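You operate a simulated robot arm through the tools that you are given. There is no shell and no other tool.

You are at the controls of a simulated robot arm. One attempt, no reset.

TASK
Press the black round button two times. Then take the blue spool and put it on top of the gold check heart box. Then fetch the garland piece with both ends yellow and set it on top of the purple heart box. Then open the small black clip. Do these in the order given. Set down upright: blue spool.

The check looks at the end state, three seconds after you hand in, the way a careful person would. Anything else that was tipped, shoved, dropped, spilled or broken makes it a failure.

THE ROBOT
A 7-joint arm with a two-finger parallel gripper on a trunk, on a base that drives. Base frame: it is fixed to the floor where the robot stands at the start and does not move with it; the origin is under the middle of the robot, x ahead of it, y to its left, z up. Lengths are in m, angles in degrees, forces in N, time in s.
With the tool pointing down near the work surface it reaches from about 0.4 to 0.76 m from the robot's upright axis, wherever it stands. Its first joint turns from -143.0 to 143.0 degrees. Places, roughly: black round button [0.2, 4.1, 1]; blue spool (7x7x8 cm) [0, 4.2, 1.5]; garland piece with both ends yello (15x5x5 cm) [4.1, 2.7, 0.9]; gold check heart box (15x13x5 cm) [1.7, 1.5, 1.3]; purple heart box (17x15x5 cm) [1.7, 1.5, 0.9]; small black clip [3, 6.3, 1]. Payload 3 kg.
Tool frame: the origin (TCP) lies between the finger pads and is the grasp point; the fingertips stand 0.03 m ahead of it; z points along the fingers, y is the line along which they close. The gripper opens to 0.11 m. The fingers are 0.02 m wide and 0.01 m thick; the gripper's body (0.048 by 0.112 m) begins 0.055 m behind the TCP.
Orientation is that of the tool frame in the base frame, as a unit quaternion [w, x, y, z]. With the fingers straight down and closing along the base's y, the tool's x points along the base's -x, its y along +y and its z along -z.

THE INTERFACE
- The arm moves only by the tool step_arm. Its argument "deltas" is a list of rows, each a list of 7 numbers: the shift along the tool's x, y, z in m, then the turn, a rotation vector about the tool's x, y, z in degrees, then the opening in per cent of the stroke, from 0 (shut) to 100 (fully open). In form: [[x, y, z, ax, ay, az, hand], ...]. A call has 1 to 20 rows; each row shifts and turns the commanded pose from where the row before left it, along the tool's axes as they then stand. Each row takes 0.2 s and may step no farther than 0.05 m and 8.6 degrees from the row before; otherwise, or with a gripper value out of range, the whole call is refused. A pose out of reach is approached as far as the arm can. The call stops where the force on the tool passes 40 N (or 10 N more than at its start, if that is more) or the arm is blocked; 0.2 s more then pass. The fingers move at their own pace (about 0.108 m/s each) and stop on an object; they squeeze with about 30 N. The grip force told is the motor's: it shows also when the fingers shut on nothing. Time passes only in rows, and 0.2 s behind the last, so rows that do not move let the fingers close. It gives the time, the measured TCP pose, the force on the tool (base axes), the opening and the grip force at its end, in the units of the frame above (readings bear some noise), with the torque about the TCP (base axes, N m) and any sound that the robot's microphone picked up, and new pictures: "show" is both (left out), scene, wrist or none.
- Cameras (640 x 400 px; columns grow to the right, rows downward): "scene" is now at [0.1656, -0.0002, 1.6898]; the picture's right is [0.00, -1.00, 0.00], its down [-0.65, -0.00, -0.76] and it looks along [0.76, 0.00, -0.65] (base axes); focal length 265 px, centre (320, 200). "wrist" rides on the gripper at [0.072, 0.017, -0.103] in the tool frame; the picture's right is [-0.23, 0.97, 0.00], its down [-0.76, -0.18, -0.62] and it looks along [-0.61, -0.14, 0.78] (tool axes); focal length 222 px, centre (320, 200). There is no depth. A picture from a camera that has moved, and an enlarged one, comes with that camera's place and axes in the base frame and with its lens.
- move_column(by): slides the trunk up (or, below 0, down) by that many m; the arm and the scene camera ride with it, the base frame stays. It gives what a move gives, with no picture.
- drive_base(legs): drives the robot by 1 to 6 legs, each [ahead, left, turn to the left] in m, m and degrees, along the robot's own axes; the way and the turn of a leg run together, so that a leg with both is an arc; at most 1.5 m and 180 degrees a leg. The arm and the cameras ride along, it lands a little off, and it stops where it bumps. It gives what a move gives, and a new picture of the scene camera.
- aim_head(pan, tilt): turns the head with the scene camera to pan (to the left, within 86 degrees either way) and tilt (down, from -29 to 69), counted from straight ahead of the robot. It gives what a move gives, and a new picture of the scene camera.
- enlarge(camera, box): a new picture of the part [left, top, right, bottom] of that camera's present view, enlarged. No time passes.
- job_done(): hands the job in; it is judged then, once.

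Places have to be worked out from the pictures, the camera data and where the tool is seen. Open the gripper and draw the arm clear of the work before you hand the job in, unless the task says otherwise.

The tools are called as name(argument=value, ...) on one line, values as JSON. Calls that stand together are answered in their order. step_arm: Moves the arm, as the interface text tells. Its arguments: {"type":"object","properties":{"deltas":{"type":"array","items":{"type":"array","items":{"type":"number"}}},"show":{"type":"string","enum":["both","scene","wrist","none"]}},"required":["deltas"]} The other tools are called the same way: move_column (by) slides the trunk up or down; drive_base (legs) drives the base; aim_head (pan, tilt) turns the head that bears the scene camera; enlarge (camera, box) takes an enlarged picture of a part of a camera's view; job_done () hands the job in.

At the start:

```text
time: 0.0
ee_pos: [0.6134, 0.1558, 1.1898]
tcp_rot: [0.0, 0.0, 1.0, 0.0]
contact_force: [0.5, -0.5, 0.0]
ft_torque: [0.01, 0.02, -0.01]
finger_gap: 0.1103
gripper_force: 0.1
trunk travel left (down, up): [-0.8, 0.09]
robot x, y, heading: [0.0002, 0.0034, 0.0]
head pan, tilt: [0.2, 40.6]
```

scene: 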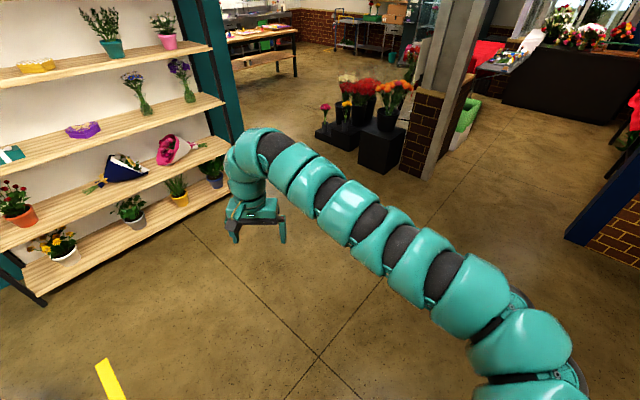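
wrist: 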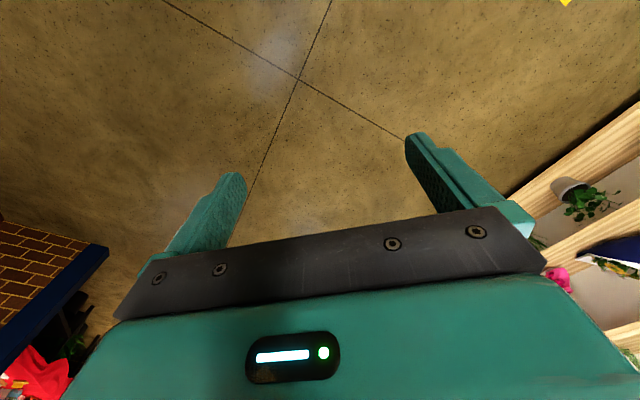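

The shelf with the heart boxes stands ahead to the left. I turn the head left to see the way to the button and the spool.

aim_head(pan=80, tilt=20)

aim_head(pan=40, tilt=20)

aim_head(pan=0, tilt=10)

aim_head(pan=-60, tilt=20)

```text
time: 1.5
ee_pos: [0.6142, 0.1557, 1.1902]
tcp_rot: [0.0, 0.0, 1.0, 0.0]
contact_force: [-0.2, -0.2, 0.0]
ft_torque: [0.02, -0.01, 0.03]
finger_gap: 0.11
gripper_force: 0.1
trunk travel left (down, up): [-0.8, 0.09]
robot x, y, heading: [0.0032, 0.0004, 0.1]
head pan, tilt: [80.0, 20.0]
camera scene: at [0.0973, 0.0911, 1.7221], right [0.98, -0.17, 0.0], down [-0.06, -0.34, -0.94], along [0.16, 0.93, -0.34], focal length 265 px, centre (320, 200)
```

scene: 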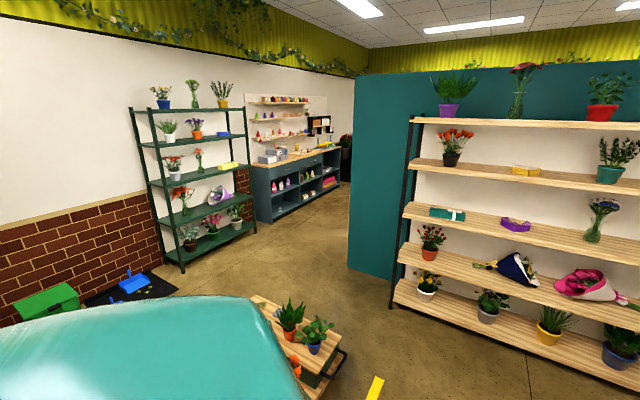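

```text
time: 2.6
ee_pos: [0.6143, 0.1563, 1.1904]
tcp_rot: [0.0, 0.0, 1.0, 0.0]
contact_force: [0.7, 0.0, 0.2]
ft_torque: [-0.01, -0.02, 0.02]
finger_gap: 0.1102
gripper_force: 0.0
trunk travel left (down, up): [-0.8, 0.09]
robot x, y, heading: [-0.001, -0.0005, -0.0]
head pan, tilt: [40.0, 20.0]
camera scene: at [0.1523, 0.0594, 1.7221], right [0.64, -0.77, 0.0], down [-0.26, -0.22, -0.94], along [0.72, 0.6, -0.34], focal length 265 px, centre (320, 200)
```

scene: 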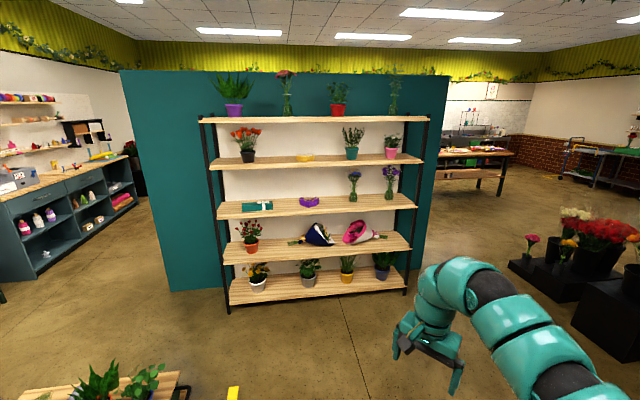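

```text
time: 3.7
ee_pos: [0.6148, 0.1557, 1.192]
tcp_rot: [-0.001, 0.001, 1.0, 0.0]
contact_force: [0.2, -0.5, 0.2]
ft_torque: [0.0, 0.0, 0.03]
finger_gap: 0.1097
gripper_force: 0.1
trunk travel left (down, up): [-0.8, 0.09]
robot x, y, heading: [0.0016, -0.0004, 0.2]
head pan, tilt: [0.0, 10.0]
camera scene: at [0.174, -0.0005, 1.7383], right [0.0, -1.0, 0.0], down [-0.17, 0.0, -0.98], along [0.98, 0.0, -0.17], focal length 265 px, centre (320, 200)
```

scene: 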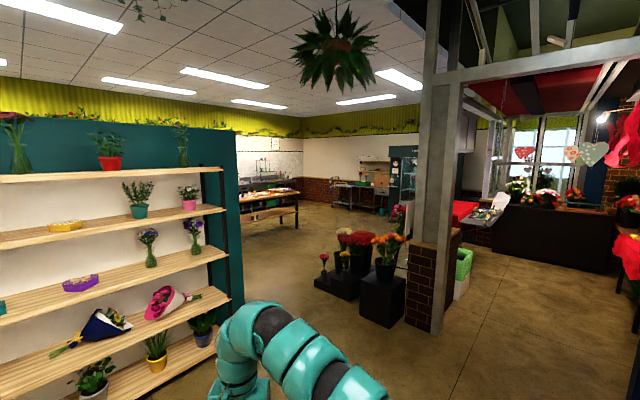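

```text
time: 5.0
ee_pos: [0.6146, 0.1564, 1.1916]
tcp_rot: [0.0, 0.0, 1.0, 0.0]
contact_force: [-0.6, -0.1, -1.5]
ft_torque: [-0.02, -0.02, -0.01]
finger_gap: 0.11
gripper_force: 0.0
trunk travel left (down, up): [-0.8, 0.09]
robot x, y, heading: [-0.0049, 0.0013, -0.2]
head pan, tilt: [-60.0, 20.0]
camera scene: at [0.1277, -0.0812, 1.7221], right [-0.87, -0.5, 0.0], down [-0.17, 0.3, -0.94], along [0.47, -0.81, -0.34], focal length 265 px, centre (320, 200)
```

scene: 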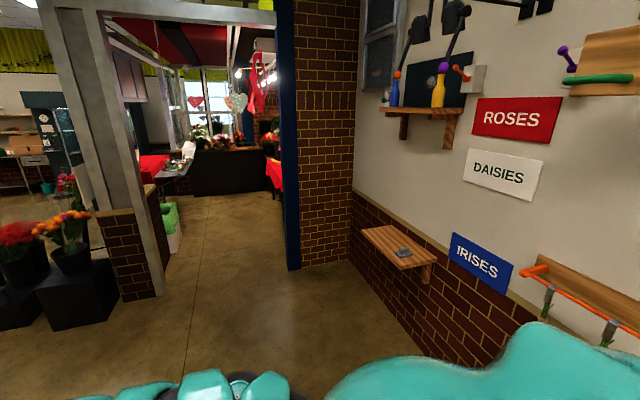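

I look again to the left, with a steeper tilt, and enlarge the counter and the bench so that I can plan the path.

aim_head(pan=80, tilt=45)

aim_head(pan=60, tilt=40)

aim_head(pan=80, tilt=15)

enlarge(camera="scene", box=[230, 100, 390, 250])

enlarge(camera="scene", box=[390, 100, 640, 400])

```text
time: 7.2
ee_pos: [0.6146, 0.1555, 1.1908]
tcp_rot: [0.0, 0.0, 1.0, 0.0]
contact_force: [-0.2, -0.9, 0.2]
ft_torque: [0.02, 0.0, 0.02]
finger_gap: 0.1099
gripper_force: 0.1
trunk travel left (down, up): [-0.8, 0.09]
robot x, y, heading: [0.0015, -0.0016, -0.2]
head pan, tilt: [80.0, 45.0]
camera scene: at [0.0952, 0.0795, 1.6834], right [0.98, -0.17, 0.0], down [-0.12, -0.7, -0.71], along [0.12, 0.7, -0.71], focal length 265 px, centre (320, 200)
```

scene: 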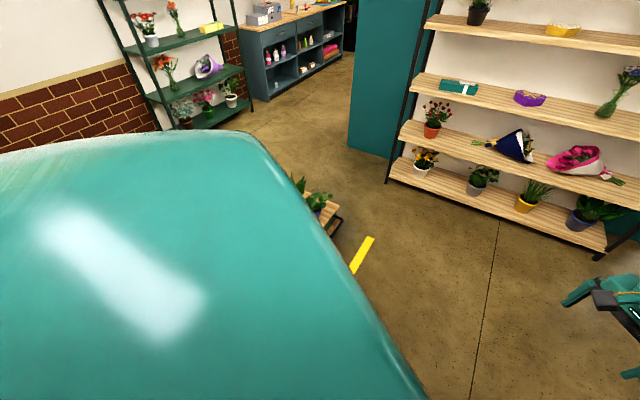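

```text
time: 8.0
ee_pos: [0.6143, 0.1559, 1.1911]
tcp_rot: [0.0, 0.0, 1.0, 0.001]
contact_force: [-0.6, -0.4, 0.5]
ft_torque: [0.01, -0.01, 0.01]
finger_gap: 0.1099
gripper_force: 0.2
trunk travel left (down, up): [-0.8, 0.09]
robot x, y, heading: [0.0011, -0.0021, 0.0]
head pan, tilt: [60.0, 40.0]
camera scene: at [0.1234, 0.0731, 1.6907], right [0.87, -0.5, 0.0], down [-0.32, -0.56, -0.77], along [0.38, 0.66, -0.64], focal length 265 px, centre (320, 200)
```

scene: 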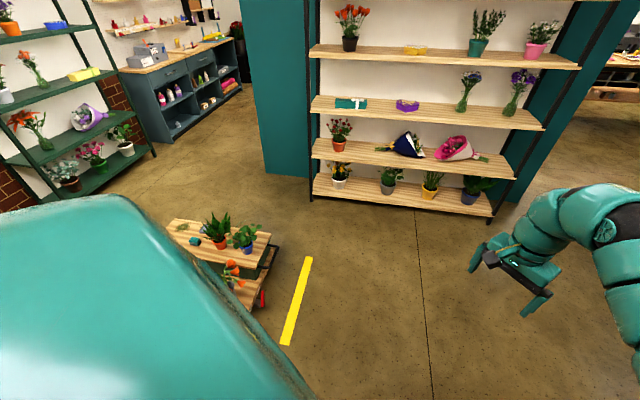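

```text
time: 8.9
ee_pos: [0.6144, 0.1552, 1.191]
tcp_rot: [0.0, 0.0, 1.0, 0.0]
contact_force: [0.2, 0.1, 0.0]
ft_torque: [0.02, 0.0, -0.03]
finger_gap: 0.1101
gripper_force: 0.0
trunk travel left (down, up): [-0.8, 0.09]
robot x, y, heading: [-0.0027, 0.0005, 0.1]
head pan, tilt: [80.0, 15.0]
camera scene: at [0.0973, 0.0914, 1.7301], right [0.98, -0.17, 0.0], down [-0.05, -0.26, -0.97], along [0.17, 0.95, -0.26], focal length 265 px, centre (320, 200)
```

scene: 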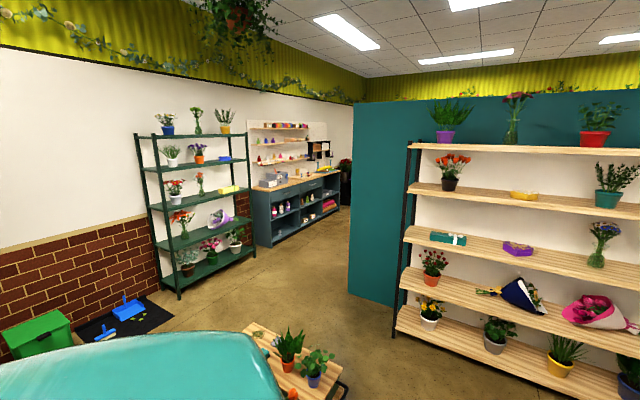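

```text
2.67 times, centred on (310, 175) of scene
camera zoom: at [0.0973, 0.0914, 1.7301], right [0.98, -0.17, 0.0], down [-0.05, -0.26, -0.97], along [0.17, 0.95, -0.26], focal length 706 px, centre (347, 267)
```

zoom: 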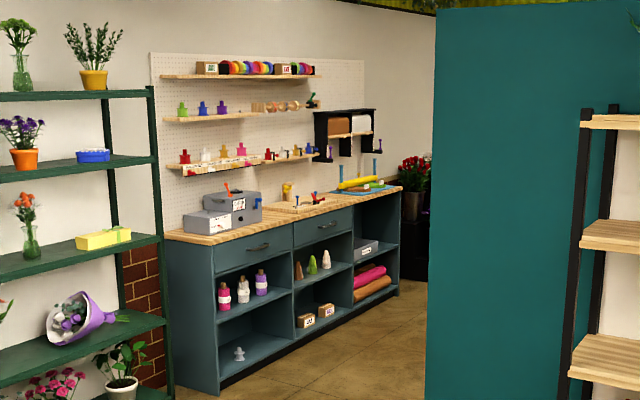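

```text
1.33 times, centred on (515, 250) of scene
camera zoom: at [0.0973, 0.0914, 1.7301], right [0.98, -0.17, 0.0], down [-0.05, -0.26, -0.97], along [0.17, 0.95, -0.26], focal length 353 px, centre (60, 133)
```

zoom: 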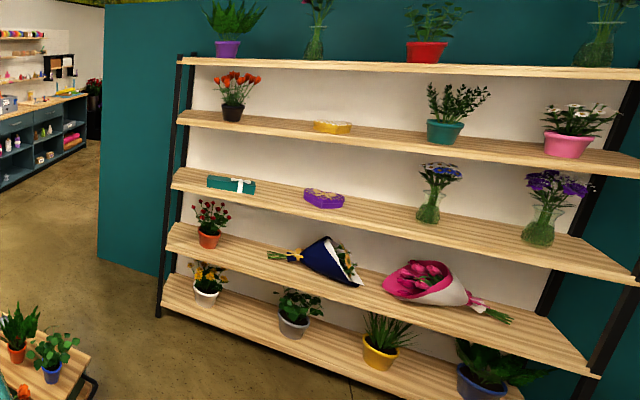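

I make the room turned by about 52° (the counter front runs along 52°, and the shelf front along −38°). I turn to heading 142°, strafe past the low bench, and stop in the gap between bench and shelf to look.

drive_base(legs=[[0, 0, 142], [-0.15, -0.8, 0], [0, -0.82, 0]])

aim_head(pan=0, tilt=35)

aim_head(pan=-45, tilt=35)

```text
time: 23.3
ee_pos: [0.4863, 1.485, 1.1906]
tcp_rot: [0.0, 0.95, -0.313, 0.0]
contact_force: [0.6, 0.3, -0.7]
ft_torque: [-0.02, -0.01, -0.01]
finger_gap: 0.1101
gripper_force: 0.0
trunk travel left (down, up): [-0.8, 0.09]
robot x, y, heading: [1.0725, 1.2437, 143.6]
head pan, tilt: [80.0, 15.0]
camera scene: at [0.9416, 1.2297, 1.7303], right [-0.69, 0.72, 0.0], down [0.19, 0.18, -0.97], along [-0.7, -0.67, -0.26], focal length 265 px, centre (320, 200)
```

scene: 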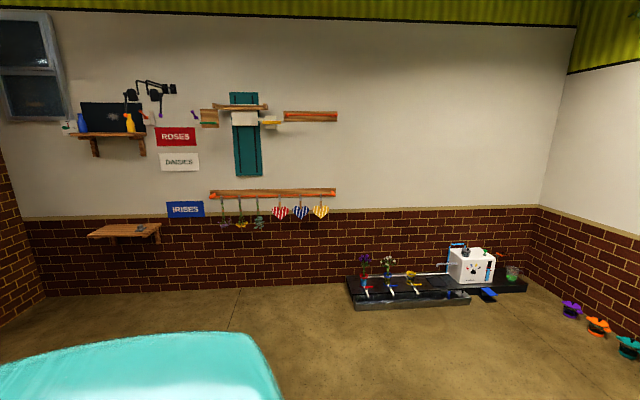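

```text
time: 24.8
ee_pos: [0.4854, 1.4864, 1.19]
tcp_rot: [0.0, 0.95, -0.312, 0.001]
contact_force: [-0.2, -0.5, 0.3]
ft_torque: [0.04, 0.0, -0.03]
finger_gap: 0.1099
gripper_force: 0.0
trunk travel left (down, up): [-0.8, 0.09]
robot x, y, heading: [1.0695, 1.2459, 143.4]
head pan, tilt: [0.0, 35.0]
camera scene: at [0.9379, 1.3458, 1.6982], right [0.59, 0.81, 0.0], down [0.46, -0.34, -0.82], along [-0.66, 0.49, -0.57], focal length 265 px, centre (320, 200)
```

scene: 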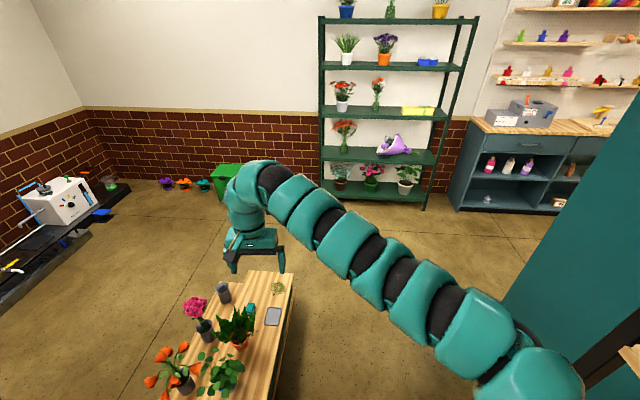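

```text
time: 25.9
ee_pos: [0.4865, 1.4854, 1.1906]
tcp_rot: [0.0, 0.95, -0.312, -0.001]
contact_force: [-0.2, 0.2, -1.0]
ft_torque: [0.01, 0.02, -0.03]
finger_gap: 0.1101
gripper_force: 0.0
trunk travel left (down, up): [-0.8, 0.09]
robot x, y, heading: [1.0719, 1.2469, 143.4]
head pan, tilt: [-45.0, 35.0]
camera scene: at [0.9956, 1.3807, 1.6982], right [0.99, 0.15, 0.0], down [0.09, -0.57, -0.82], along [-0.12, 0.81, -0.57], focal length 265 px, centre (320, 200)
```

scene: 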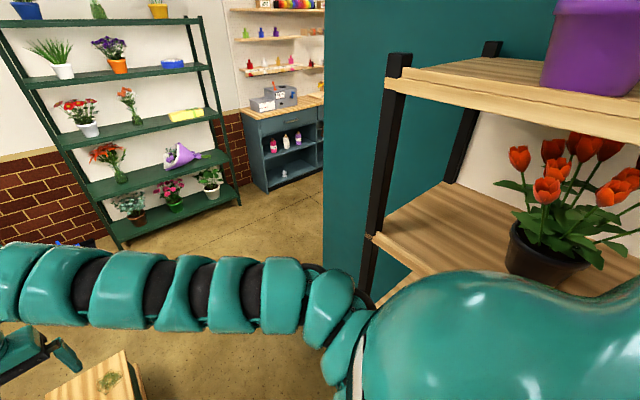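

The bench's far edge is about U≈1.45, so the gap to the shelf is only ~0.58 m and too tight. I go back and around the bench's other side, where the floor is wide.

drive_base(legs=[[-0.1, 0.72, -1.2], [0, 0.72, 0]])

aim_head(pan=0, tilt=45)

aim_head(pan=-30, tilt=35)

```text
time: 33.5
ee_pos: [-0.3038, 0.2837, 1.1906]
tcp_rot: [0.001, 0.946, -0.323, 0.0]
contact_force: [-0.3, 0.8, 0.4]
ft_torque: [0.0, 0.0, -0.02]
finger_gap: 0.1099
gripper_force: 0.1
trunk travel left (down, up): [-0.8, 0.09]
robot x, y, heading: [0.281, 0.0325, 142.5]
head pan, tilt: [-45.0, 35.0]
camera scene: at [0.2041, 0.1686, 1.6982], right [0.99, 0.13, 0.0], down [0.07, -0.57, -0.82], along [-0.11, 0.81, -0.57], focal length 265 px, centre (320, 200)
```

scene: 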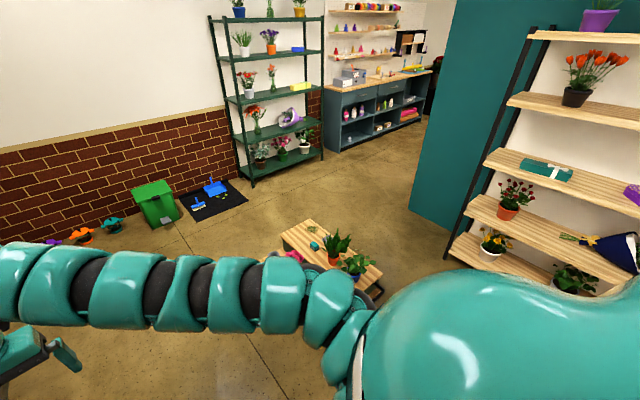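

```text
time: 34.6
ee_pos: [-0.3036, 0.2842, 1.1905]
tcp_rot: [0.0, 0.946, -0.323, 0.0]
contact_force: [0.1, 0.4, -0.4]
ft_torque: [0.0, 0.01, -0.03]
finger_gap: 0.1101
gripper_force: 0.1
trunk travel left (down, up): [-0.8, 0.09]
robot x, y, heading: [0.2814, 0.0314, 142.5]
head pan, tilt: [0.0, 45.0]
camera scene: at [0.1515, 0.1315, 1.6834], right [0.61, 0.79, 0.0], down [0.56, -0.43, -0.71], along [-0.56, 0.43, -0.71], focal length 265 px, centre (320, 200)
```

scene: 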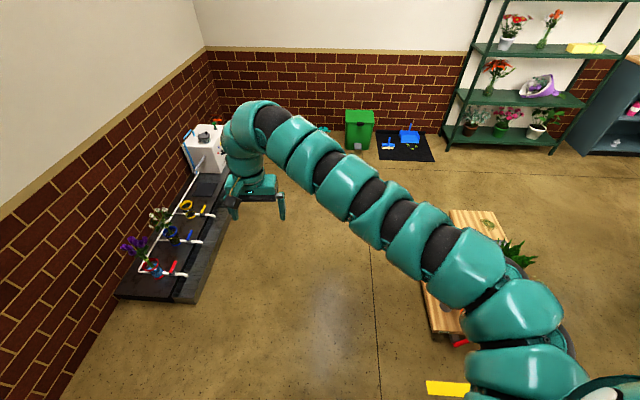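

```text
time: 35.5
ee_pos: [-0.3026, 0.2837, 1.1888]
tcp_rot: [0.0, 0.947, -0.322, -0.001]
contact_force: [-0.1, 0.7, 0.2]
ft_torque: [-0.03, 0.0, -0.03]
finger_gap: 0.1099
gripper_force: 0.2
trunk travel left (down, up): [-0.8, 0.09]
robot x, y, heading: [0.2802, 0.0313, 142.5]
head pan, tilt: [-30.0, 35.0]
camera scene: at [0.1822, 0.1631, 1.6982], right [0.92, 0.38, 0.0], down [0.22, -0.53, -0.82], along [-0.31, 0.76, -0.57], focal length 265 px, centre (320, 200)
```

scene: 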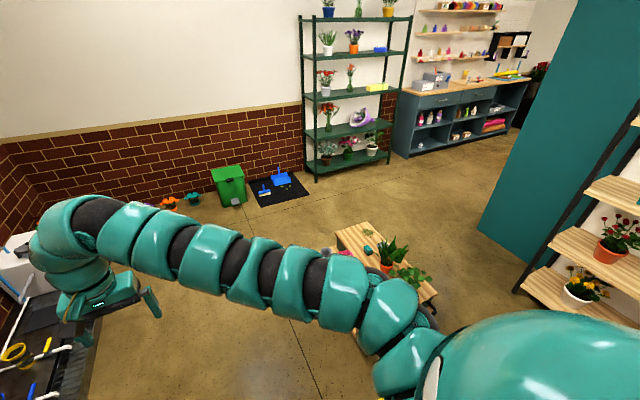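

I drive ahead along the open floor past the bench's end, then turn right to face up the corridor towards the counter.

drive_base(legs=[[1.0, 0, 0], [0.85, 0, 0], [0, 0, -90]])

aim_head(pan=0, tilt=35)

aim_head(pan=-45, tilt=40)

```text
time: 48.7
ee_pos: [-0.9485, 1.7329, 1.1905]
tcp_rot: [0.0, -0.437, 0.9, 0.0]
contact_force: [-0.1, -0.2, 0.7]
ft_torque: [0.01, -0.03, -0.03]
finger_gap: 0.1101
gripper_force: 0.1
trunk travel left (down, up): [-0.8, 0.09]
robot x, y, heading: [-1.2018, 1.1544, 51.6]
head pan, tilt: [-30.0, 35.0]
camera scene: at [-1.0734, 1.249, 1.6982], right [0.37, -0.93, 0.0], down [-0.53, -0.21, -0.82], along [0.76, 0.3, -0.57], focal length 265 px, centre (320, 200)
```

scene: 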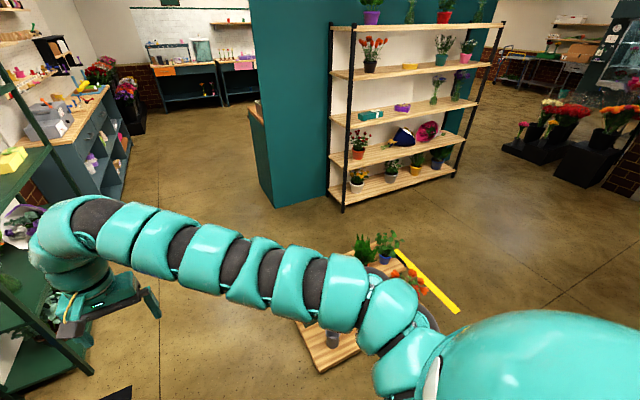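

```text
time: 49.7
ee_pos: [-0.9491, 1.7331, 1.1897]
tcp_rot: [0.0, -0.437, 0.9, 0.001]
contact_force: [-0.1, 0.8, 0.6]
ft_torque: [0.04, -0.02, 0.0]
finger_gap: 0.1103
gripper_force: 0.0
trunk travel left (down, up): [-0.8, 0.09]
robot x, y, heading: [-1.204, 1.1523, 51.9]
head pan, tilt: [0.0, 35.0]
camera scene: at [-1.1007, 1.2856, 1.6982], right [0.79, -0.62, 0.0], down [-0.36, -0.45, -0.82], along [0.51, 0.64, -0.57], focal length 265 px, centre (320, 200)
```

scene: 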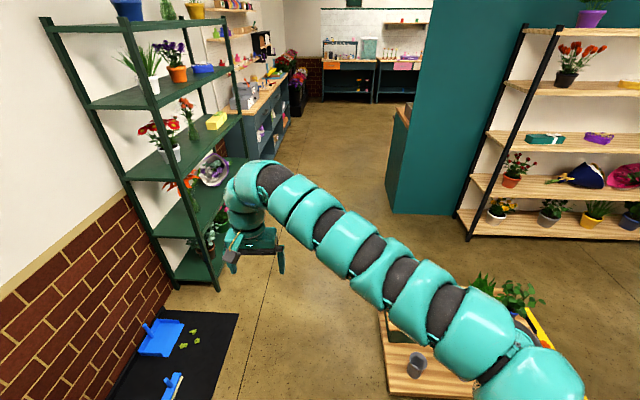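

```text
time: 50.8
ee_pos: [-0.9476, 1.7323, 1.191]
tcp_rot: [0.0, -0.436, 0.9, 0.0]
contact_force: [-0.1, 0.0, -0.5]
ft_torque: [0.01, -0.01, 0.03]
finger_gap: 0.1102
gripper_force: 0.2
trunk travel left (down, up): [-0.8, 0.09]
robot x, y, heading: [-1.2063, 1.1556, 51.8]
head pan, tilt: [-45.0, 40.0]
camera scene: at [-1.0709, 1.2266, 1.6907], right [0.12, -0.99, 0.0], down [-0.64, -0.08, -0.77], along [0.76, 0.09, -0.64], focal length 265 px, centre (320, 200)
```

scene: 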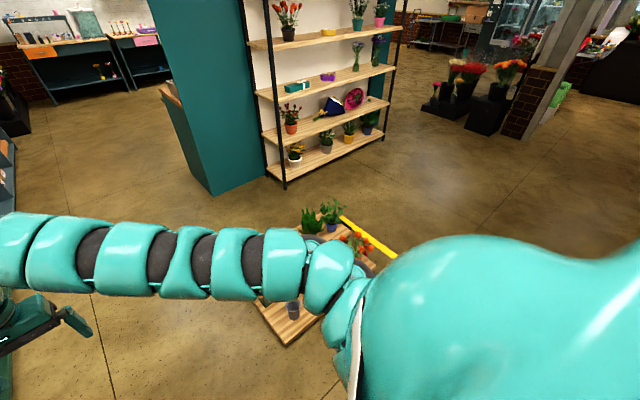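

The way up is clear: bench end at W≈−1.3, green shelf front at W≈−2.4. I drive up the middle of it, drift right at the counter, and turn left to face it.

drive_base(legs=[[1.0, 0.12, 0.2], [0.8, 0, 0], [1.38, -0.33, 0], [0, 0, 90]])

aim_head(pan=0, tilt=35)

aim_head(pan=0, tilt=10)

```text
time: 70.5
ee_pos: [0.3021, 3.7801, 1.1905]
tcp_rot: [-0.001, 0.952, -0.305, -0.001]
contact_force: [-0.2, -0.6, 0.3]
ft_torque: [-0.04, -0.01, 0.0]
finger_gap: 0.11
gripper_force: 0.1
trunk travel left (down, up): [-0.8, 0.09]
robot x, y, heading: [0.8945, 3.5509, 144.4]
head pan, tilt: [-45.0, 40.0]
camera scene: at [0.8144, 3.6802, 1.6907], right [0.99, 0.16, 0.0], down [0.11, -0.63, -0.77], along [-0.13, 0.76, -0.64], focal length 265 px, centre (320, 200)
```

scene: 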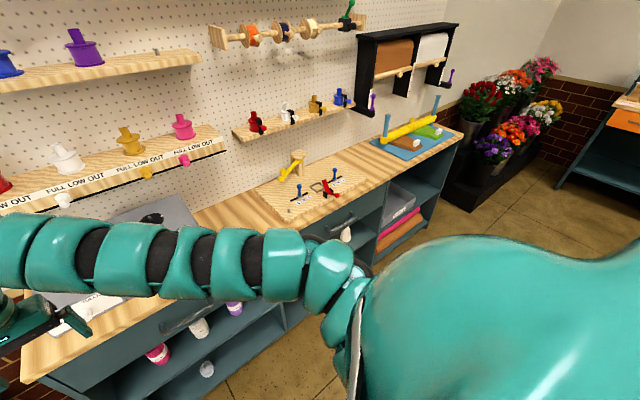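

```text
time: 71.6
ee_pos: [0.3031, 3.7803, 1.19]
tcp_rot: [0.001, 0.952, -0.305, 0.0]
contact_force: [-0.4, 0.5, 0.0]
ft_torque: [-0.02, -0.02, -0.01]
finger_gap: 0.1098
gripper_force: 0.0
trunk travel left (down, up): [-0.8, 0.09]
robot x, y, heading: [0.892, 3.5501, 144.5]
head pan, tilt: [0.0, 35.0]
camera scene: at [0.7569, 3.6477, 1.6982], right [0.58, 0.81, 0.0], down [0.47, -0.33, -0.82], along [-0.67, 0.48, -0.57], focal length 265 px, centre (320, 200)
```

scene: 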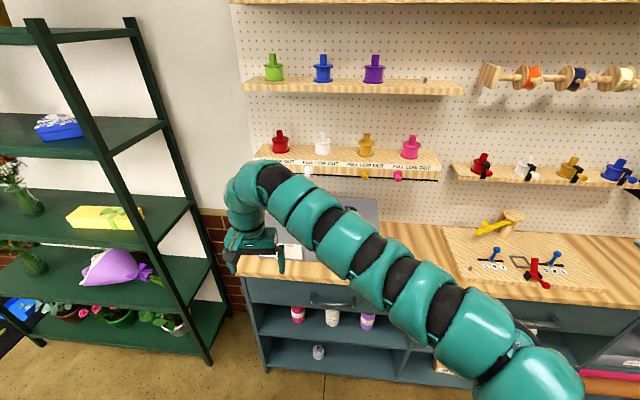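

```text
time: 72.5
ee_pos: [0.3026, 3.7791, 1.1911]
tcp_rot: [-0.001, 0.952, -0.305, 0.0]
contact_force: [-0.5, 0.2, 0.4]
ft_torque: [0.01, -0.04, 0.01]
finger_gap: 0.11
gripper_force: 0.1
trunk travel left (down, up): [-0.8, 0.09]
robot x, y, heading: [0.8942, 3.5461, 144.5]
head pan, tilt: [0.0, 10.0]
camera scene: at [0.7528, 3.6505, 1.7383], right [0.58, 0.81, 0.0], down [0.14, -0.1, -0.98], along [-0.8, 0.57, -0.17], focal length 265 px, centre (320, 200)
```

scene: 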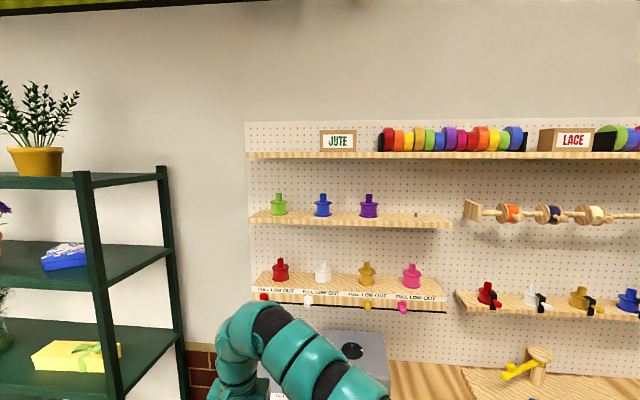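

The robot stands in front of the counter, with the spools on the pegboard and a grey box with a black disc beneath. I get a wrist picture and an enlarged scene view to locate the button.

drive_base(legs=[[0, 0, -2.3]])

step_arm(deltas=[[0, 0, 0, 0, 0, 0, 100]], show="wrist")

aim_head(pan=0, tilt=25)

enlarge(camera="scene", box=[200, 60, 480, 260])

```text
time: 73.2
ee_pos: [0.3124, 3.8046, 1.1913]
tcp_rot: [0.0, 0.946, -0.324, 0.0]
contact_force: [0.6, 0.1, -0.1]
ft_torque: [-0.04, 0.03, -0.01]
finger_gap: 0.1101
gripper_force: 0.0
trunk travel left (down, up): [-0.8, 0.09]
robot x, y, heading: [0.8931, 3.5514, 142.2]
head pan, tilt: [0.0, 10.0]
camera scene: at [0.7573, 3.6564, 1.7384], right [0.61, 0.79, 0.0], down [0.14, -0.11, -0.98], along [-0.78, 0.6, -0.17], focal length 265 px, centre (320, 200)
```

scene: 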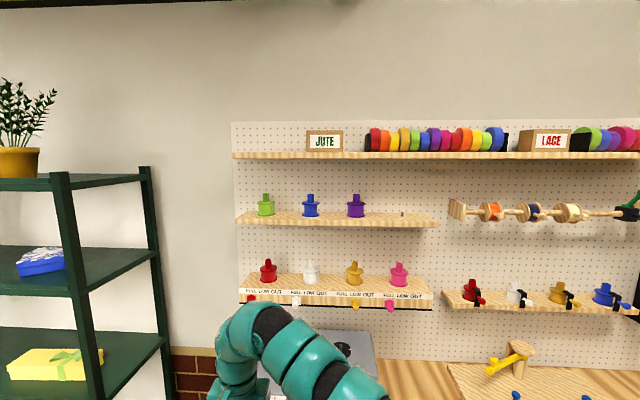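

```text
time: 73.7
ee_pos: [0.3116, 3.8024, 1.19]
tcp_rot: [0.0, 0.946, -0.324, 0.001]
contact_force: [0.9, 0.2, 0.3]
ft_torque: [-0.01, -0.02, 0.04]
finger_gap: 0.11
gripper_force: 0.0
trunk travel left (down, up): [-0.8, 0.09]
robot x, y, heading: [0.8947, 3.5545, 141.7]
head pan, tilt: [0.0, 10.0]
camera wrist: at [0.3583, 3.7459, 1.2942], right [-0.78, -0.63, 0.0], down [-0.49, 0.61, 0.62], along [-0.39, 0.48, -0.78], focal length 222 px, centre (320, 200)
```

wrist: 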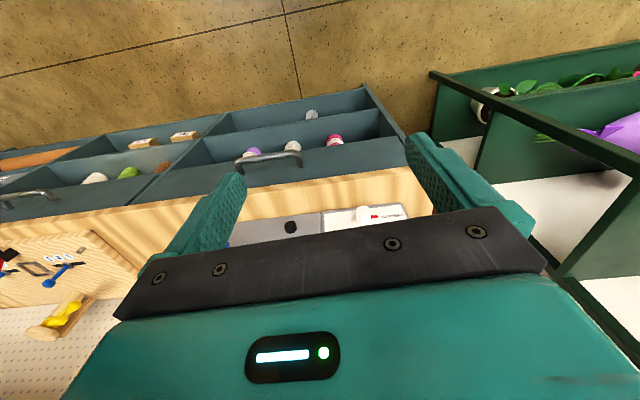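

```text
time: 74.4
ee_pos: [0.3115, 3.8036, 1.189]
tcp_rot: [0.0, 0.946, -0.324, 0.001]
contact_force: [0.3, -0.3, 0.0]
ft_torque: [0.0, 0.01, -0.01]
finger_gap: 0.1101
gripper_force: 0.1
trunk travel left (down, up): [-0.8, 0.09]
robot x, y, heading: [0.8964, 3.5489, 142.0]
head pan, tilt: [0.0, 25.0]
camera scene: at [0.7576, 3.6555, 1.714], right [0.61, 0.79, 0.0], down [0.33, -0.26, -0.91], along [-0.72, 0.56, -0.42], focal length 265 px, centre (320, 200)
```

scene: 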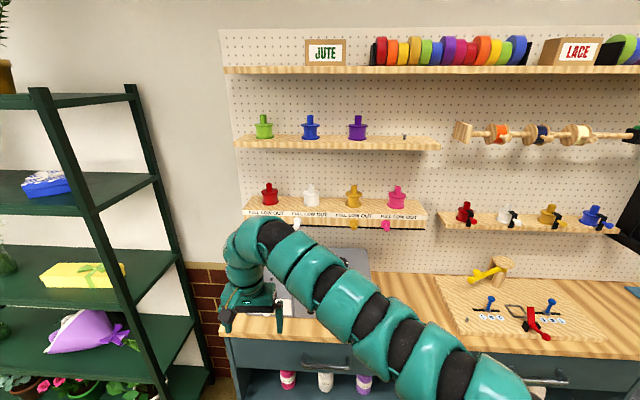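

```text
2.00 times, centred on (340, 160) of scene
camera zoom: at [0.7576, 3.6555, 1.714], right [0.61, 0.79, 0.0], down [0.33, -0.26, -0.91], along [-0.72, 0.56, -0.42], focal length 530 px, centre (280, 280)
```

zoom: 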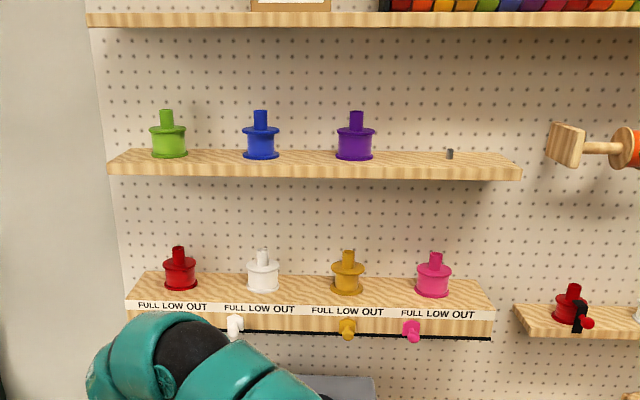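

The small black disc under the fingers in the wrist picture should be the button, near (0.2, 4.05, 0.97). I pull the arm back towards the robot to see it freely.

step_arm(deltas=[[0.04, 0, 0, 0, 0, 0, 50], [0.04, 0, 0, 0, 0, 0, 0], [0.04, 0, 0, 0, 0, 0, 0], [0.03, 0, 0, 0, 0, 0, 0]], show="both")

enlarge(camera="wrist", box=[160, 80, 480, 260])

```text
time: 75.4
ee_pos: [0.3216, 3.7819, 1.2015]
tcp_rot: [-0.001, 0.946, -0.324, 0.001]
contact_force: [0.3, 0.7, -0.3]
ft_torque: [0.01, 0.04, 0.0]
finger_gap: 0.0
gripper_force: 30.1
out of reach, approached as far as the arm can: row 1, 2, 3, 4
trunk travel left (down, up): [-0.8, 0.09]
robot x, y, heading: [0.8909, 3.5522, 142.3]
head pan, tilt: [0.0, 25.0]
camera scene: at [0.7576, 3.6543, 1.7141], right [0.61, 0.79, 0.0], down [0.33, -0.26, -0.91], along [-0.72, 0.56, -0.42], focal length 265 px, centre (320, 200)
camera wrist: at [0.3682, 3.724, 1.3045], right [-0.78, -0.63, 0.0], down [-0.49, 0.61, 0.62], along [-0.39, 0.48, -0.78], focal length 222 px, centre (320, 200)
```

scene: 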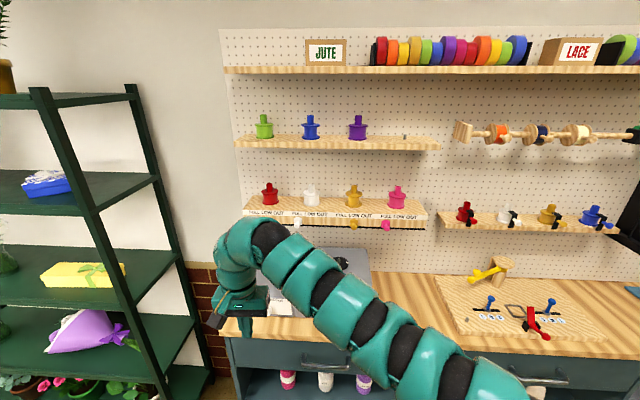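
wrist: 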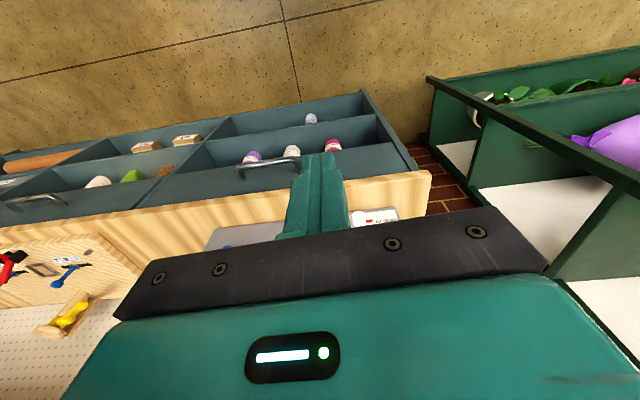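

```text
2.00 times, centred on (320, 170) of wrist
camera zoom: at [0.3682, 3.724, 1.3045], right [-0.78, -0.63, 0.0], down [-0.49, 0.61, 0.62], along [-0.39, 0.48, -0.78], focal length 444 px, centre (320, 260)
```

zoom: 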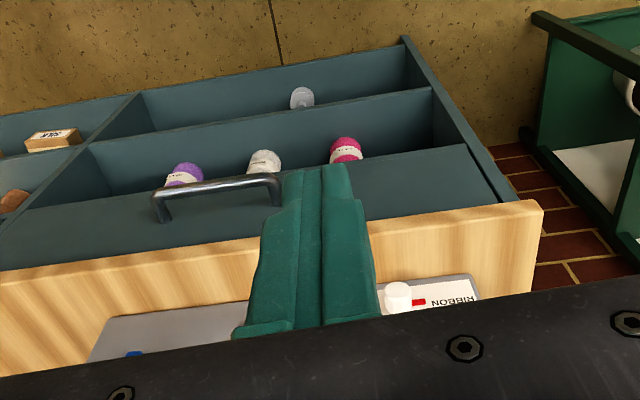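

The closed fingers cover the button. I swing the arm about 0.24 m to the robot's left to free the head camera's view of the grey box.

step_arm(deltas=[[0, 0.04, 0, 0, 0, 0, 0], [0, 0.04, 0, 0, 0, 0, 0], [0, 0.04, 0, 0, 0, 0, 0], [0, 0.04, 0, 0, 0, 0, 0], [0, 0.04, 0, 0, 0, 0, 0], [0, 0.04, 0, 0, 0, 0, 0]], show="both")

enlarge(camera="scene", box=[220, 220, 400, 340])

```text
time: 76.8
ee_pos: [0.2277, 3.6462, 1.1946]
tcp_rot: [0.0, 0.946, -0.325, 0.0]
contact_force: [0.0, -0.4, 0.7]
ft_torque: [0.02, 0.0, 0.03]
finger_gap: 0.0001
gripper_force: 29.7
out of reach, approached as far as the arm can: row 4, 5, 6
trunk travel left (down, up): [-0.8, 0.09]
robot x, y, heading: [0.8926, 3.5529, 142.1]
head pan, tilt: [0.0, 25.0]
camera scene: at [0.7576, 3.6545, 1.7141], right [0.61, 0.79, 0.0], down [0.33, -0.26, -0.91], along [-0.72, 0.56, -0.42], focal length 265 px, centre (320, 200)
camera wrist: at [0.2746, 3.5889, 1.2985], right [-0.78, -0.63, 0.0], down [-0.49, 0.61, 0.62], along [-0.39, 0.49, -0.78], focal length 222 px, centre (320, 200)
```

scene: 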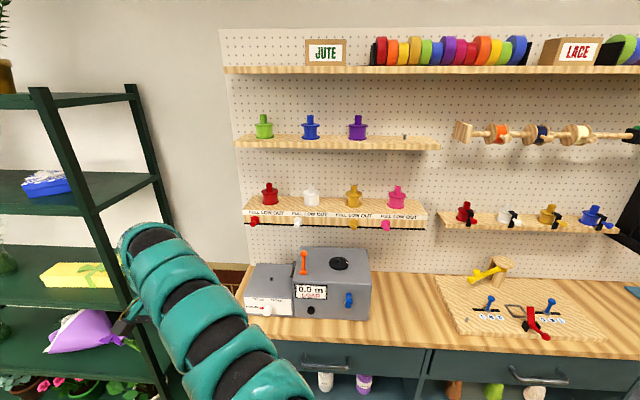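
wrist: 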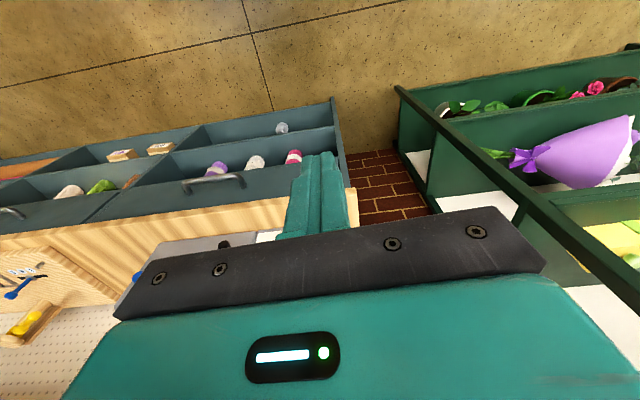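

```text
3.33 times, centred on (310, 280) of scene
camera zoom: at [0.7576, 3.6545, 1.7141], right [0.61, 0.79, 0.0], down [0.33, -0.26, -0.91], along [-0.72, 0.56, -0.42], focal length 883 px, centre (353, -67)
```

zoom: 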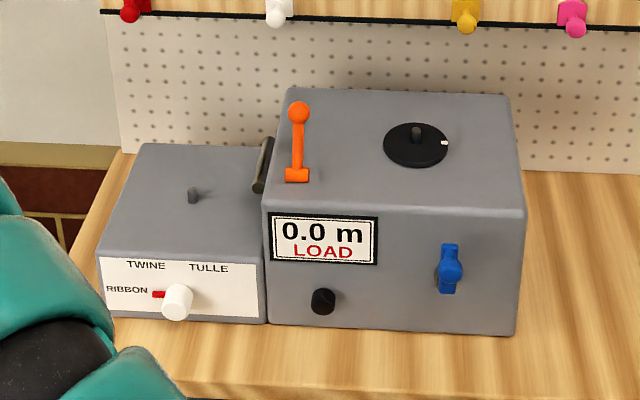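

The black round button is the knob on the front face under the LOAD display; triangulated at about (0.194, 4.051, 0.964), so it is pressed horizontally. I bring the arm back to the right and tilt the tool 50° forward.

step_arm(deltas=[[0, -0.05, 0, 0, -8.4, 0, 0], [0, -0.05, 0, 0, -8.4, 0, 0], [0, -0.05, 0, 0, -8.4, 0, 0], [0, -0.05, 0, 0, -8.4, 0, 0], [0, -0.05, 0, 0, -8.4, 0, 0], [0, -0.05, 0, 0, -8.0, 0, 0]], show="both")

```text
time: 78.2
ee_pos: [0.3621, 3.8559, 1.2087]
tcp_rot: [-0.141, 0.857, -0.292, -0.4]
contact_force: [1.9, 2.6, 0.0]
ft_torque: [-0.19, 0.11, 0.2]
finger_gap: 0.0
gripper_force: 30.1
out of reach, approached as far as the arm can: row 2, 3
trunk travel left (down, up): [-0.8, 0.09]
robot x, y, heading: [0.8892, 3.5506, 141.9]
head pan, tilt: [0.0, 25.0]
camera scene: at [0.7591, 3.6559, 1.714], right [0.61, 0.79, 0.0], down [0.33, -0.26, -0.91], along [-0.72, 0.56, -0.42], focal length 265 px, centre (320, 200)
camera wrist: at [0.4507, 3.7642, 1.2199], right [-0.71, -0.68, 0.17], down [0.1, 0.14, 0.99], along [-0.69, 0.72, -0.04], focal length 222 px, centre (320, 200)
```

scene: 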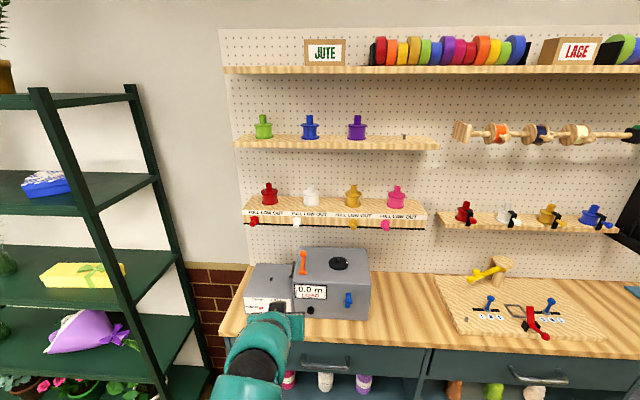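
wrist: 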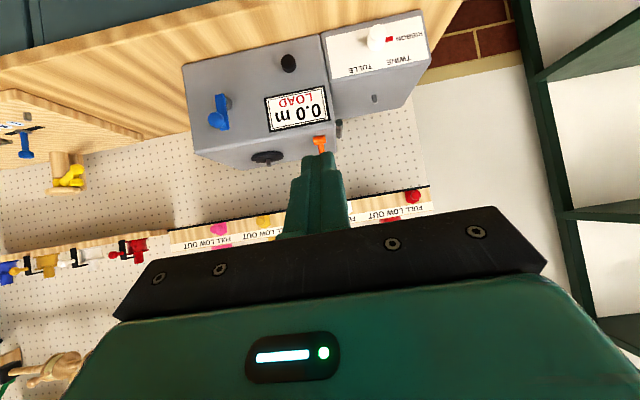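

Both views agree on the button at about (0.193, 4.052, 0.963). I lower the trunk by 0.2 m, then move the closed fingertips to 4 cm in front of it.

move_column(by=-0.2)

step_arm(deltas=[[-0.023, -0.0127, 0.0408, 0, 0, 0, 0], [-0.023, -0.0127, 0.0408, 0, 0, 0, 0], [-0.023, -0.0127, 0.0408, 0, 0, 0, 0], [-0.0223, -0.0127, 0.0409, 0, 0, 0, 0], [0, 0, 0, 0, 0, 0, 0]], show="both")

enlarge(camera="scene", box=[220, 160, 420, 300])

```text
time: 80.4
ee_pos: [0.3618, 3.8539, 1.009]
tcp_rot: [-0.137, 0.857, -0.293, -0.4]
contact_force: [-0.3, -0.3, -0.1]
ft_torque: [0.01, 0.01, 0.01]
finger_gap: 0.0003
gripper_force: 30.1
trunk travel left (down, up): [-0.6, 0.29]
robot x, y, heading: [0.8938, 3.547, 142.0]
head pan, tilt: [0.0, 25.0]
```

```text
time: 81.6
ee_pos: [0.2488, 4.0082, 0.9754]
tcp_rot: [-0.137, 0.857, -0.294, -0.4]
contact_force: [-0.2, -0.2, 0.1]
ft_torque: [-0.02, -0.06, -0.03]
finger_gap: 0.0
gripper_force: 29.9
trunk travel left (down, up): [-0.6, 0.29]
robot x, y, heading: [0.8903, 3.5483, 142.3]
head pan, tilt: [0.0, 25.0]
camera scene: at [0.7579, 3.6551, 1.514], right [0.61, 0.79, 0.0], down [0.33, -0.26, -0.91], along [-0.72, 0.56, -0.42], focal length 265 px, centre (320, 200)
camera wrist: at [0.3369, 3.9172, 0.9868], right [-0.71, -0.68, 0.17], down [0.1, 0.15, 0.98], along [-0.69, 0.72, -0.04], focal length 222 px, centre (320, 200)
```

scene: 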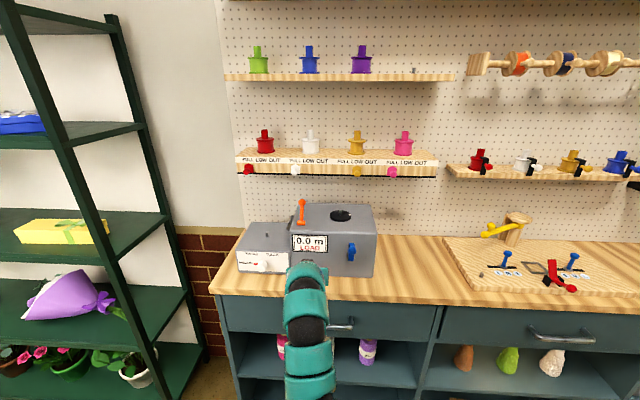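
wrist: 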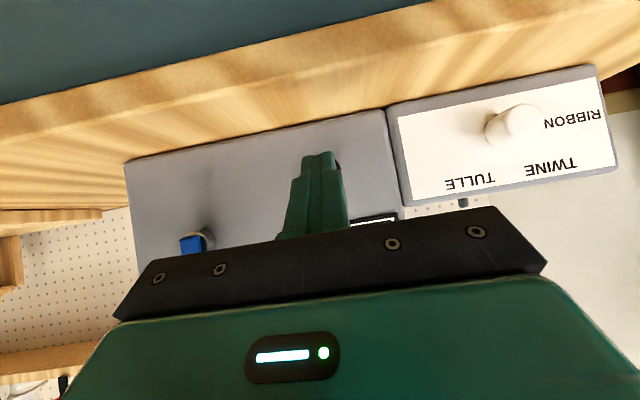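

```text
2.86 times, centred on (320, 230) of scene
camera zoom: at [0.7579, 3.6551, 1.514], right [0.61, 0.79, 0.0], down [0.33, -0.26, -0.91], along [-0.72, 0.56, -0.42], focal length 757 px, centre (320, 114)
```

zoom: 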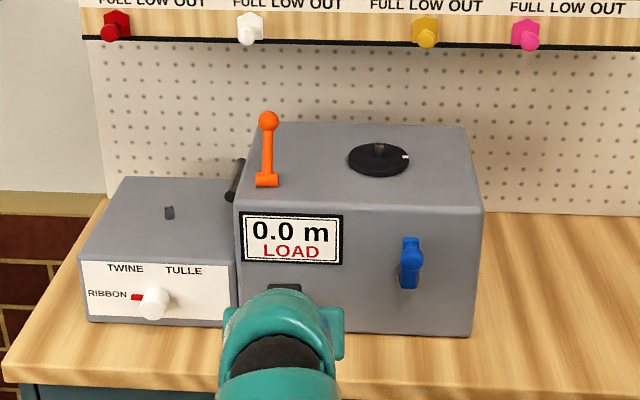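

The fingertips stand just in front of the button. I advance horizontally: 3 cm first, then in small steps until I hear a click or feel force.

step_arm(deltas=[[-0.0096, 0, 0.0115, 0, 0, 0, 0], [-0.0064, 0, 0.0077, 0, 0, 0, 0], [-0.0026, 0, 0.0031, 0, 0, 0, 0], [0, 0, 0, 0, 0, 0, 0]], show="wrist")

step_arm(deltas=[[-0.0026, 0, 0.0031, 0, 0, 0, 0], [-0.0026, 0, 0.0031, 0, 0, 0, 0]], show="wrist")

```text
time: 82.6
ee_pos: [0.2257, 4.0274, 0.9739]
tcp_rot: [-0.136, 0.858, -0.293, -0.399]
contact_force: [-0.8, 0.7, -0.9]
ft_torque: [-0.02, -0.02, 0.01]
finger_gap: 0.0
gripper_force: 29.9
trunk travel left (down, up): [-0.6, 0.29]
robot x, y, heading: [0.8935, 3.5533, 142.3]
head pan, tilt: [0.0, 25.0]
camera wrist: at [0.3133, 3.9354, 0.986], right [-0.71, -0.68, 0.17], down [0.1, 0.15, 0.98], along [-0.69, 0.72, -0.04], focal length 222 px, centre (320, 200)
```

wrist: 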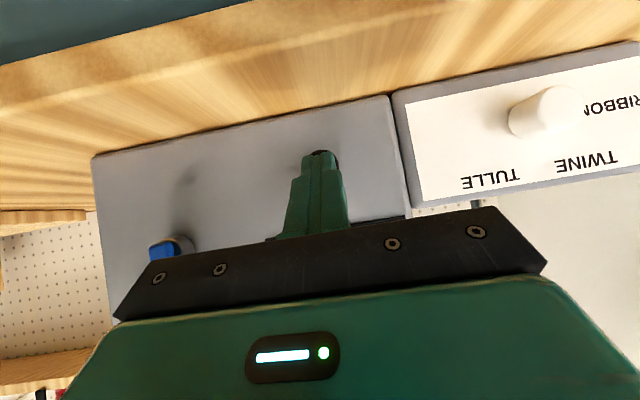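

```text
time: 83.2
ee_pos: [0.2167, 4.0315, 0.9751]
tcp_rot: [-0.137, 0.857, -0.294, -0.4]
contact_force: [0.0, -1.7, 0.6]
ft_torque: [-0.03, 0.02, 0.01]
finger_gap: 0.0
gripper_force: 30.4
trunk travel left (down, up): [-0.6, 0.29]
robot x, y, heading: [0.8916, 3.5486, 142.4]
head pan, tilt: [0.0, 25.0]
camera wrist: at [0.3059, 3.9402, 0.986], right [-0.71, -0.68, 0.17], down [0.1, 0.15, 0.98], along [-0.69, 0.72, -0.04], focal length 222 px, centre (320, 200)
```

wrist: 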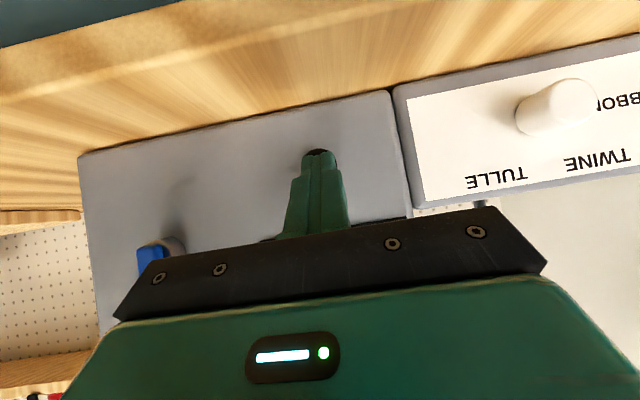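

No clear contact yet; the fingertip covers the black knob. I keep going in 3 mm steps.

step_arm(deltas=[[-0.0019, 0, 0.0023, 0, 0, 0, 0], [0, 0, 0, 0, 0, 0, 0]], show="none")

step_arm(deltas=[[-0.0019, 0, 0.0023, 0, 0, 0, 0], [0, 0, 0, 0, 0, 0, 0]], show="none")

step_arm(deltas=[[-0.0019, 0, 0.0023, 0, 0, 0, 0], [0, 0, 0, 0, 0, 0, 0]], show="both")

```text
time: 83.8
ee_pos: [0.2154, 4.0326, 0.9742]
tcp_rot: [-0.137, 0.858, -0.293, -0.4]
contact_force: [1.7, -0.9, 1.2]
ft_torque: [-0.02, 0.0, -0.02]
finger_gap: 0.0003
gripper_force: 30.2
trunk travel left (down, up): [-0.6, 0.29]
robot x, y, heading: [0.8927, 3.5469, 142.3]
head pan, tilt: [0.0, 25.0]
heard: click
```

```text
time: 84.4
ee_pos: [0.2134, 4.0338, 0.9735]
tcp_rot: [-0.137, 0.857, -0.294, -0.4]
contact_force: [3.6, -1.7, 1.0]
ft_torque: [-0.01, -0.02, -0.04]
finger_gap: 0.0
gripper_force: 30.3
trunk travel left (down, up): [-0.6, 0.29]
robot x, y, heading: [0.8914, 3.5488, 141.8]
head pan, tilt: [0.0, 25.0]
```

```text
time: 85.0
ee_pos: [0.2124, 4.0343, 0.9746]
tcp_rot: [-0.137, 0.858, -0.294, -0.398]
contact_force: [14.4, -4.9, -2.7]
ft_torque: [-0.15, -0.26, -0.14]
finger_gap: 0.0
gripper_force: 29.7
trunk travel left (down, up): [-0.6, 0.29]
robot x, y, heading: [0.8962, 3.553, 142.1]
head pan, tilt: [0.0, 25.0]
camera scene: at [0.7594, 3.6549, 1.5141], right [0.61, 0.79, 0.0], down [0.33, -0.26, -0.91], along [-0.72, 0.56, -0.42], focal length 265 px, centre (320, 200)
camera wrist: at [0.3007, 3.9445, 0.9856], right [-0.71, -0.68, 0.17], down [0.1, 0.15, 0.98], along [-0.69, 0.72, -0.04], focal length 222 px, centre (320, 200)
```

scene: 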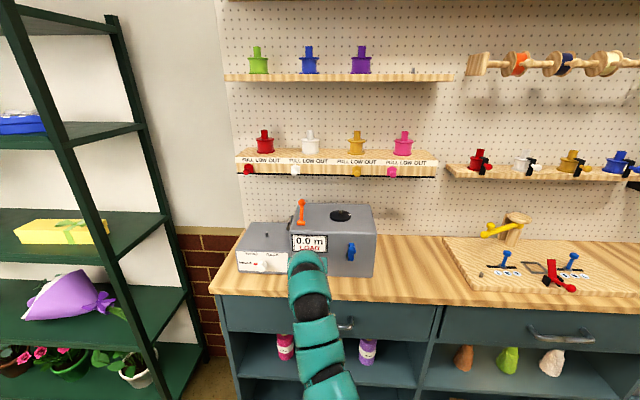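
wrist: 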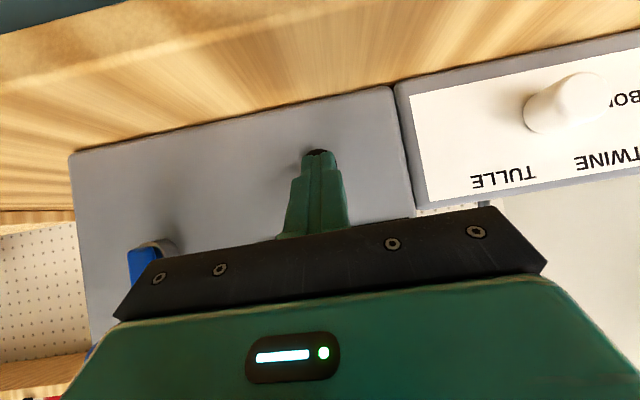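

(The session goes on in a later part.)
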